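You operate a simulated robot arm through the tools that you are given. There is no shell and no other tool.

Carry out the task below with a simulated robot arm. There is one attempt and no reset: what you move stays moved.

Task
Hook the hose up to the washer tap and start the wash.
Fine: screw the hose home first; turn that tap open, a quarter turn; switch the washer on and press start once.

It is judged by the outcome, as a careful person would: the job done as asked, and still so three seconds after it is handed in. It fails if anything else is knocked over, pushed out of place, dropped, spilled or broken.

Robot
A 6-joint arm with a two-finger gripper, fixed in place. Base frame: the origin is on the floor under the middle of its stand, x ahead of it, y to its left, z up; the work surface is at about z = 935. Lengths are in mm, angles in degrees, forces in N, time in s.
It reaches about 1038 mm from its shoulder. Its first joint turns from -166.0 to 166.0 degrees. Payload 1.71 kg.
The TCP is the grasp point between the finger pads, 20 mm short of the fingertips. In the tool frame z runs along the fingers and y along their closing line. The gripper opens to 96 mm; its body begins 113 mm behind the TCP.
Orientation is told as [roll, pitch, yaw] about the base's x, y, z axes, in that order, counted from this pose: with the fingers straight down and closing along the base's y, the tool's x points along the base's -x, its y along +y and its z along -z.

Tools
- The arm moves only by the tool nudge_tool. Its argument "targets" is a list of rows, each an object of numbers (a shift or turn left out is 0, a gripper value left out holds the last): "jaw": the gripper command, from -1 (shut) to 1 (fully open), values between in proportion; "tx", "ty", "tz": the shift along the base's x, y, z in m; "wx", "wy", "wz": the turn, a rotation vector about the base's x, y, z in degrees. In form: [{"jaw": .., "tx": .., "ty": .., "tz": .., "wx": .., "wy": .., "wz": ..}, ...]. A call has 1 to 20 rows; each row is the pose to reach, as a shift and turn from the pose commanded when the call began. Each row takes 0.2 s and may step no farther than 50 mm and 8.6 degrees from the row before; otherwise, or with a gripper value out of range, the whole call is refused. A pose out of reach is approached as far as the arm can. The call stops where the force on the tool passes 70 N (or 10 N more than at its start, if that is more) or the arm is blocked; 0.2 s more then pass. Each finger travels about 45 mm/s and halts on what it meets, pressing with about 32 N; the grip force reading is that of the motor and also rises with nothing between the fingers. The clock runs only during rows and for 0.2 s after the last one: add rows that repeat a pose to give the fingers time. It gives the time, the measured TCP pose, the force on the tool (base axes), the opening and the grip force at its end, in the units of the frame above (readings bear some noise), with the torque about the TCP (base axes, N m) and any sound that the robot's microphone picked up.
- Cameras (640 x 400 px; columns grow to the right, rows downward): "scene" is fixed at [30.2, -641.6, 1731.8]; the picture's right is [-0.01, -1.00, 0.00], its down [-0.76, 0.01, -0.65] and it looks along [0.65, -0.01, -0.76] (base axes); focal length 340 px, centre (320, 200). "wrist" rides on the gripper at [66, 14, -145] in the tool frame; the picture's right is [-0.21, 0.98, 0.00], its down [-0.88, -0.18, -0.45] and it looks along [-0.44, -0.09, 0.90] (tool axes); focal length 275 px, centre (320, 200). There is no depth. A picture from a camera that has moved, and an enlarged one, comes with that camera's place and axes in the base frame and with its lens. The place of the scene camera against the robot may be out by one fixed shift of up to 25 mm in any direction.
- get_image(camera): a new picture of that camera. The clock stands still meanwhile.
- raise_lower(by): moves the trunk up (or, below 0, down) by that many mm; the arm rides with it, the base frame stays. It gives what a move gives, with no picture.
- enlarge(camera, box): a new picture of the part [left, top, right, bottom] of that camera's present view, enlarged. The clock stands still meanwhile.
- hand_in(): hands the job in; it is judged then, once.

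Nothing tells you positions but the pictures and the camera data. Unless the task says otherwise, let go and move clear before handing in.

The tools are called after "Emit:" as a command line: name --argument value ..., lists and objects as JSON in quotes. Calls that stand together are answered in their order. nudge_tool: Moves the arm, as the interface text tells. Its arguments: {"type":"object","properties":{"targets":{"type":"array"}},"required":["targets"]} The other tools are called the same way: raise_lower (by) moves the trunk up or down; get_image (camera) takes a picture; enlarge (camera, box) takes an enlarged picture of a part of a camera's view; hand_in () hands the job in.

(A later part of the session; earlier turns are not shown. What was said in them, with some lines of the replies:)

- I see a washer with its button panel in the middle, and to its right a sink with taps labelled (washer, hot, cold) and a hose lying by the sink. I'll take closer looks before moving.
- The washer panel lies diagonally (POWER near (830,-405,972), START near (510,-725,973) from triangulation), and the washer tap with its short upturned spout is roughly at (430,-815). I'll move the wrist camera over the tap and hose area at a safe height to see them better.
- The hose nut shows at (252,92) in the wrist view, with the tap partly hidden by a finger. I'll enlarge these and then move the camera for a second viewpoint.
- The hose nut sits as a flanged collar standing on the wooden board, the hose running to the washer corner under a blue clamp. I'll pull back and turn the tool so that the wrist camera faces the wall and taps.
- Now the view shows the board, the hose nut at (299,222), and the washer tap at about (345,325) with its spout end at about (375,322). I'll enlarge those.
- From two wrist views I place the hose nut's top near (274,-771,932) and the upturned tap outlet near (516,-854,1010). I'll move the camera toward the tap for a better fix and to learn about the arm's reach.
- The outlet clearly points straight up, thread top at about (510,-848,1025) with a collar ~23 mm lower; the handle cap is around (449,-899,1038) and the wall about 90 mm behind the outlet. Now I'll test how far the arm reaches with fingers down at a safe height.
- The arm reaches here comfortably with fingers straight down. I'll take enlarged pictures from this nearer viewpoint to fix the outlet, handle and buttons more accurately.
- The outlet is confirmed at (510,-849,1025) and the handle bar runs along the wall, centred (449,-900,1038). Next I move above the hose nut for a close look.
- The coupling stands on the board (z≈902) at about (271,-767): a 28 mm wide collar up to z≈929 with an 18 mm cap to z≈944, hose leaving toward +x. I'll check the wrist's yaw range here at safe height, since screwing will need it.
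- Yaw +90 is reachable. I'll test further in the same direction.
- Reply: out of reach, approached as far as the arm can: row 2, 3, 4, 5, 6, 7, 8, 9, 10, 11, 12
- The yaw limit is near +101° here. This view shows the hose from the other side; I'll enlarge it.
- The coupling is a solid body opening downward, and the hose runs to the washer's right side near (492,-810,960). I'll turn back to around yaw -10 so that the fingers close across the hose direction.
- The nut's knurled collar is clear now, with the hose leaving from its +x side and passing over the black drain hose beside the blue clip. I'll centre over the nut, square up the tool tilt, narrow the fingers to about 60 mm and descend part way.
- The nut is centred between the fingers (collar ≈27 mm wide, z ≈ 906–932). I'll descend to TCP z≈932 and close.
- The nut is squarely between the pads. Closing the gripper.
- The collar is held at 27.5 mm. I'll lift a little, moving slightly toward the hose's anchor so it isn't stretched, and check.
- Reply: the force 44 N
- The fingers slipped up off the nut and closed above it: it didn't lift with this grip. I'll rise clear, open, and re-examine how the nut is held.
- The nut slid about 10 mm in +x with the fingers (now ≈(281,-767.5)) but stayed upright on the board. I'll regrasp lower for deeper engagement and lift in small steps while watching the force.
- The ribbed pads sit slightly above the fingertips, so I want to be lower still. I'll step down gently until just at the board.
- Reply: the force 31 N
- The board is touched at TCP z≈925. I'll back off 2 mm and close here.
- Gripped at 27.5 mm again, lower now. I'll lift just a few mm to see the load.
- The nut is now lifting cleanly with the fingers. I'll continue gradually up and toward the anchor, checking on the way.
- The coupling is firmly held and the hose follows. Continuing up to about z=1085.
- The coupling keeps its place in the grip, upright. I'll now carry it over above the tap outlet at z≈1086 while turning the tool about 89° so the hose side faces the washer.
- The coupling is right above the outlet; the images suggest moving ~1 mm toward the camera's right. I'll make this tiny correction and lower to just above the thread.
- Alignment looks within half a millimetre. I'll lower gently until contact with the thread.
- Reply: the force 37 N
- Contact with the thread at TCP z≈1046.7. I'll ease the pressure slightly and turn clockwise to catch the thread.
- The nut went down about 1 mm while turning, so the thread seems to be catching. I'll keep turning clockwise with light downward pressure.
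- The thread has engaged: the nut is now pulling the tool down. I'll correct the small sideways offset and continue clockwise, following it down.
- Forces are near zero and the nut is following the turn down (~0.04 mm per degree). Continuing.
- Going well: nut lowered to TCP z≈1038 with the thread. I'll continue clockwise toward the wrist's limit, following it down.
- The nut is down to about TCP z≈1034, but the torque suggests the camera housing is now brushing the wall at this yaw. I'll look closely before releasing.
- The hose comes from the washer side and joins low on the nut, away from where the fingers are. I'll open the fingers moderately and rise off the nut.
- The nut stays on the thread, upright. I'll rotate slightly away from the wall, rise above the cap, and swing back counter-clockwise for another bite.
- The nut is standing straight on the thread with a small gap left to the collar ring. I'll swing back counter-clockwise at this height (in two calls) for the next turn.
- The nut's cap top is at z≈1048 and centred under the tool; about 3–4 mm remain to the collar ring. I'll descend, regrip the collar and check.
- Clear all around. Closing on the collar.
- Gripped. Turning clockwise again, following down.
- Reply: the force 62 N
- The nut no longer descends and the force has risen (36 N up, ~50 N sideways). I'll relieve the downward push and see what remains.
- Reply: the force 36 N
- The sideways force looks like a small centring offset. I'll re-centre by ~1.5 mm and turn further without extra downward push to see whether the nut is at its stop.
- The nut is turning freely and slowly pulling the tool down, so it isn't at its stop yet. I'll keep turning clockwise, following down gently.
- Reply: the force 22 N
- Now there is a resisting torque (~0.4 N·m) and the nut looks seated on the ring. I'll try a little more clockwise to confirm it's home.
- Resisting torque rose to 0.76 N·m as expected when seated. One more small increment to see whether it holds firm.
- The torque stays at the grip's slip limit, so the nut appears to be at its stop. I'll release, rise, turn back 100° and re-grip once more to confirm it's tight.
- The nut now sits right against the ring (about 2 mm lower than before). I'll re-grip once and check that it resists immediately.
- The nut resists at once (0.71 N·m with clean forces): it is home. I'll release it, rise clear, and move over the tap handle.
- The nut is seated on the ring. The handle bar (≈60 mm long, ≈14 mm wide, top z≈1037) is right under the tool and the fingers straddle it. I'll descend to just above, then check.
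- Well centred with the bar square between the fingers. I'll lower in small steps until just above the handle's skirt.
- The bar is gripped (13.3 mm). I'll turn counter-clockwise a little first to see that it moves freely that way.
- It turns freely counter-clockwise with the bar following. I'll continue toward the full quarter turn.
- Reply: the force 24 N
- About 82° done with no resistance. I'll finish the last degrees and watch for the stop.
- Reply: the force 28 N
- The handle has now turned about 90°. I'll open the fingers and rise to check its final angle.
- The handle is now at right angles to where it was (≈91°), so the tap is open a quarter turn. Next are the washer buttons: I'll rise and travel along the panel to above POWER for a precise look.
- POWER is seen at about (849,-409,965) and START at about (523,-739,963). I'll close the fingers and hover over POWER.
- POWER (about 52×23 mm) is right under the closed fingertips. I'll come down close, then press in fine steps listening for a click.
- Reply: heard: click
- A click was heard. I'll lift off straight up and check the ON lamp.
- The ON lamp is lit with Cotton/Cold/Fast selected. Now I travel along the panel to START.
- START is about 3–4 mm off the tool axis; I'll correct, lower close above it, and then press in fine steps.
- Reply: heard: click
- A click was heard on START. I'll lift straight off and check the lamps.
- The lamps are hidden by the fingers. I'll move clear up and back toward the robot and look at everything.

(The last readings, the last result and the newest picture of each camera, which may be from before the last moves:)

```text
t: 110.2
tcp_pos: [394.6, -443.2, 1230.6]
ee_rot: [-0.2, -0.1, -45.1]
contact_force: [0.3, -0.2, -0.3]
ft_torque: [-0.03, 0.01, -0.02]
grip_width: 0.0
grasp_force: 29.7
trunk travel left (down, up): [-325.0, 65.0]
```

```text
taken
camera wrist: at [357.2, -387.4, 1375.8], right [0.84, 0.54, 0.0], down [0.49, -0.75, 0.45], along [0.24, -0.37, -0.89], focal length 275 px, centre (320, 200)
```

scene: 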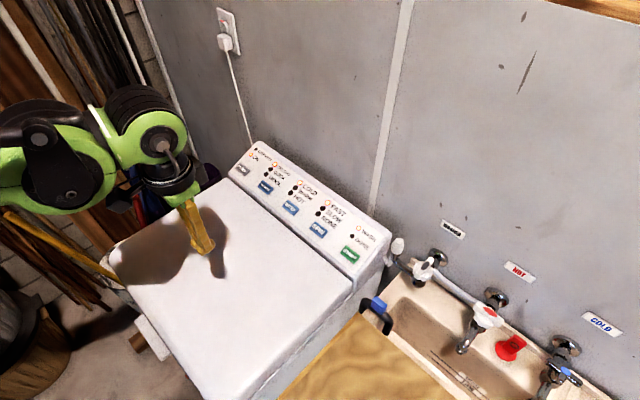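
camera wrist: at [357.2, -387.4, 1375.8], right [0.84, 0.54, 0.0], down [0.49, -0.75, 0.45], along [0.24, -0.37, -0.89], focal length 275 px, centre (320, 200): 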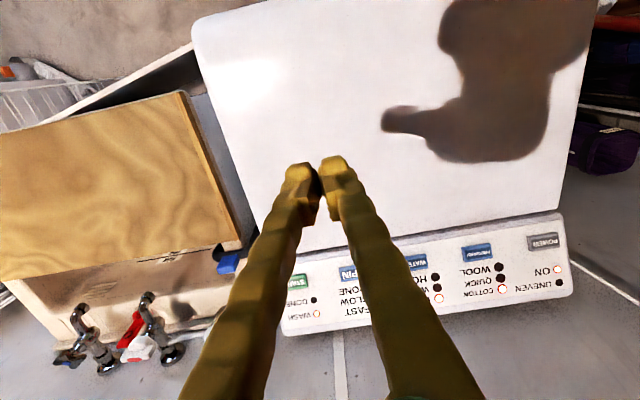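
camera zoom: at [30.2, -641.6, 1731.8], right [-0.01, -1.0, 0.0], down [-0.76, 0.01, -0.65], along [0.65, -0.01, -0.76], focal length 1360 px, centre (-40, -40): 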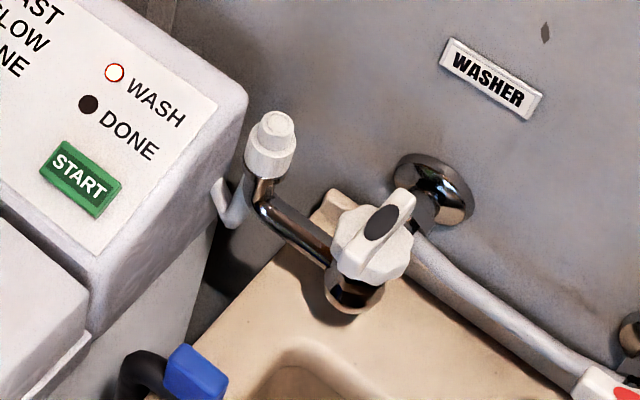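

The WASH lamp is lit, the hose nut sits on the outlet and the handle is turned a quarter. A last close look for leaks or anything out of place before handing in.

Emit:
enlarge --camera "scene" --box '[380, 228, 444, 268]'

Emit:
enlarge --camera "scene" --box '[340, 270, 500, 370]'

Emit:
enlarge --camera "scene" --box '[220, 130, 396, 240]'

```text
10.00 times, centred on (412, 248) of scene
camera zoom: at [30.2, -641.6, 1731.8], right [-0.01, -1.0, 0.0], down [-0.76, 0.01, -0.65], along [0.65, -0.01, -0.76], focal length 3401 px, centre (-600, -280)
```

zoom: 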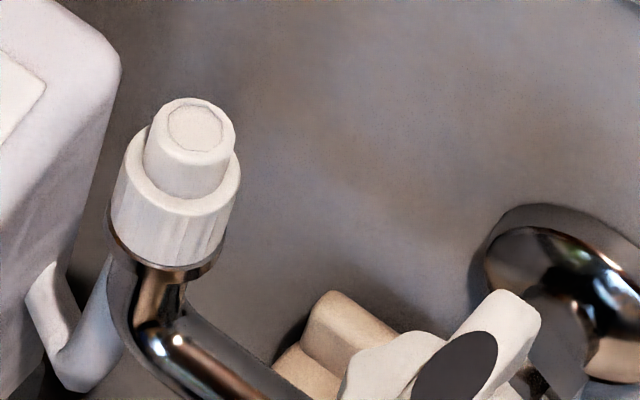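

```text
4.00 times, centred on (420, 320) of scene
camera zoom: at [30.2, -641.6, 1731.8], right [-0.01, -1.0, 0.0], down [-0.76, 0.01, -0.65], along [0.65, -0.01, -0.76], focal length 1360 px, centre (-80, -280)
```

zoom: 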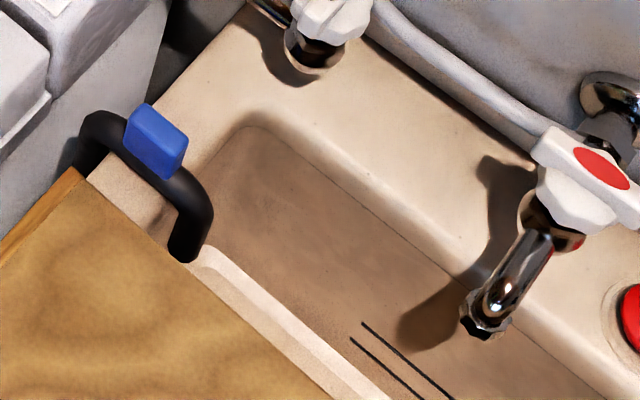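

```text
3.64 times, centred on (308, 185) of scene
camera zoom: at [30.2, -641.6, 1731.8], right [-0.01, -1.0, 0.0], down [-0.76, 0.01, -0.65], along [0.65, -0.01, -0.76], focal length 1237 px, centre (364, 254)
```

zoom: 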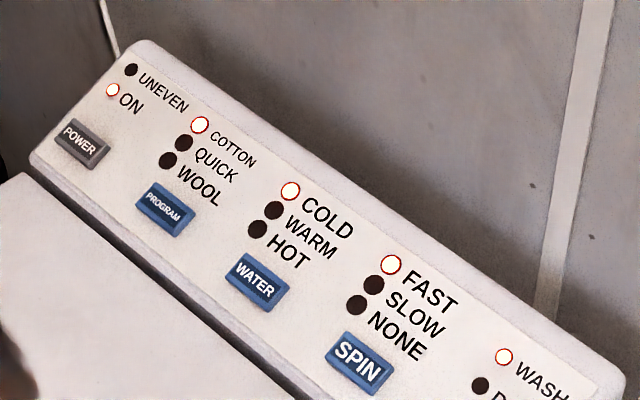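

The nut is flush on the outlet ring with no leak, the tap is a quarter turn open, and ON and WASH are lit. Nothing else has moved and the arm is clear, so I'm handing in.

Emit:
hand_in

```text
The job is handed in.
```

The washer is hooked up and running, and I've handed the job in. No result came back after that.

- **Hose:** it is screwed onto the washer tap until the nut stopped against the ring. I checked it with a second grip, and it resisted straight away.
- **Tap:** the handle is turned about 90° counter-clockwise. I saw no leak at the nut.
- **Washer:** I pressed POWER once, and the ON lamp lit. The settings it showed were Cotton, Cold and Fast. I then pressed START once, and the WASH lamp lit.

Three things went less than cleanly:

- **First grip on the nut:** it slipped off, and the nut slid about 10 mm along the board. It stayed upright.
- **Touching the board:** the fingertips pressed lightly on it while I found the right grip height.
- **Turning the nut:** the wrist camera housing seemed to brush the wall once.

In the final pictures nothing else in view had moved, and the arm is clear of everything.
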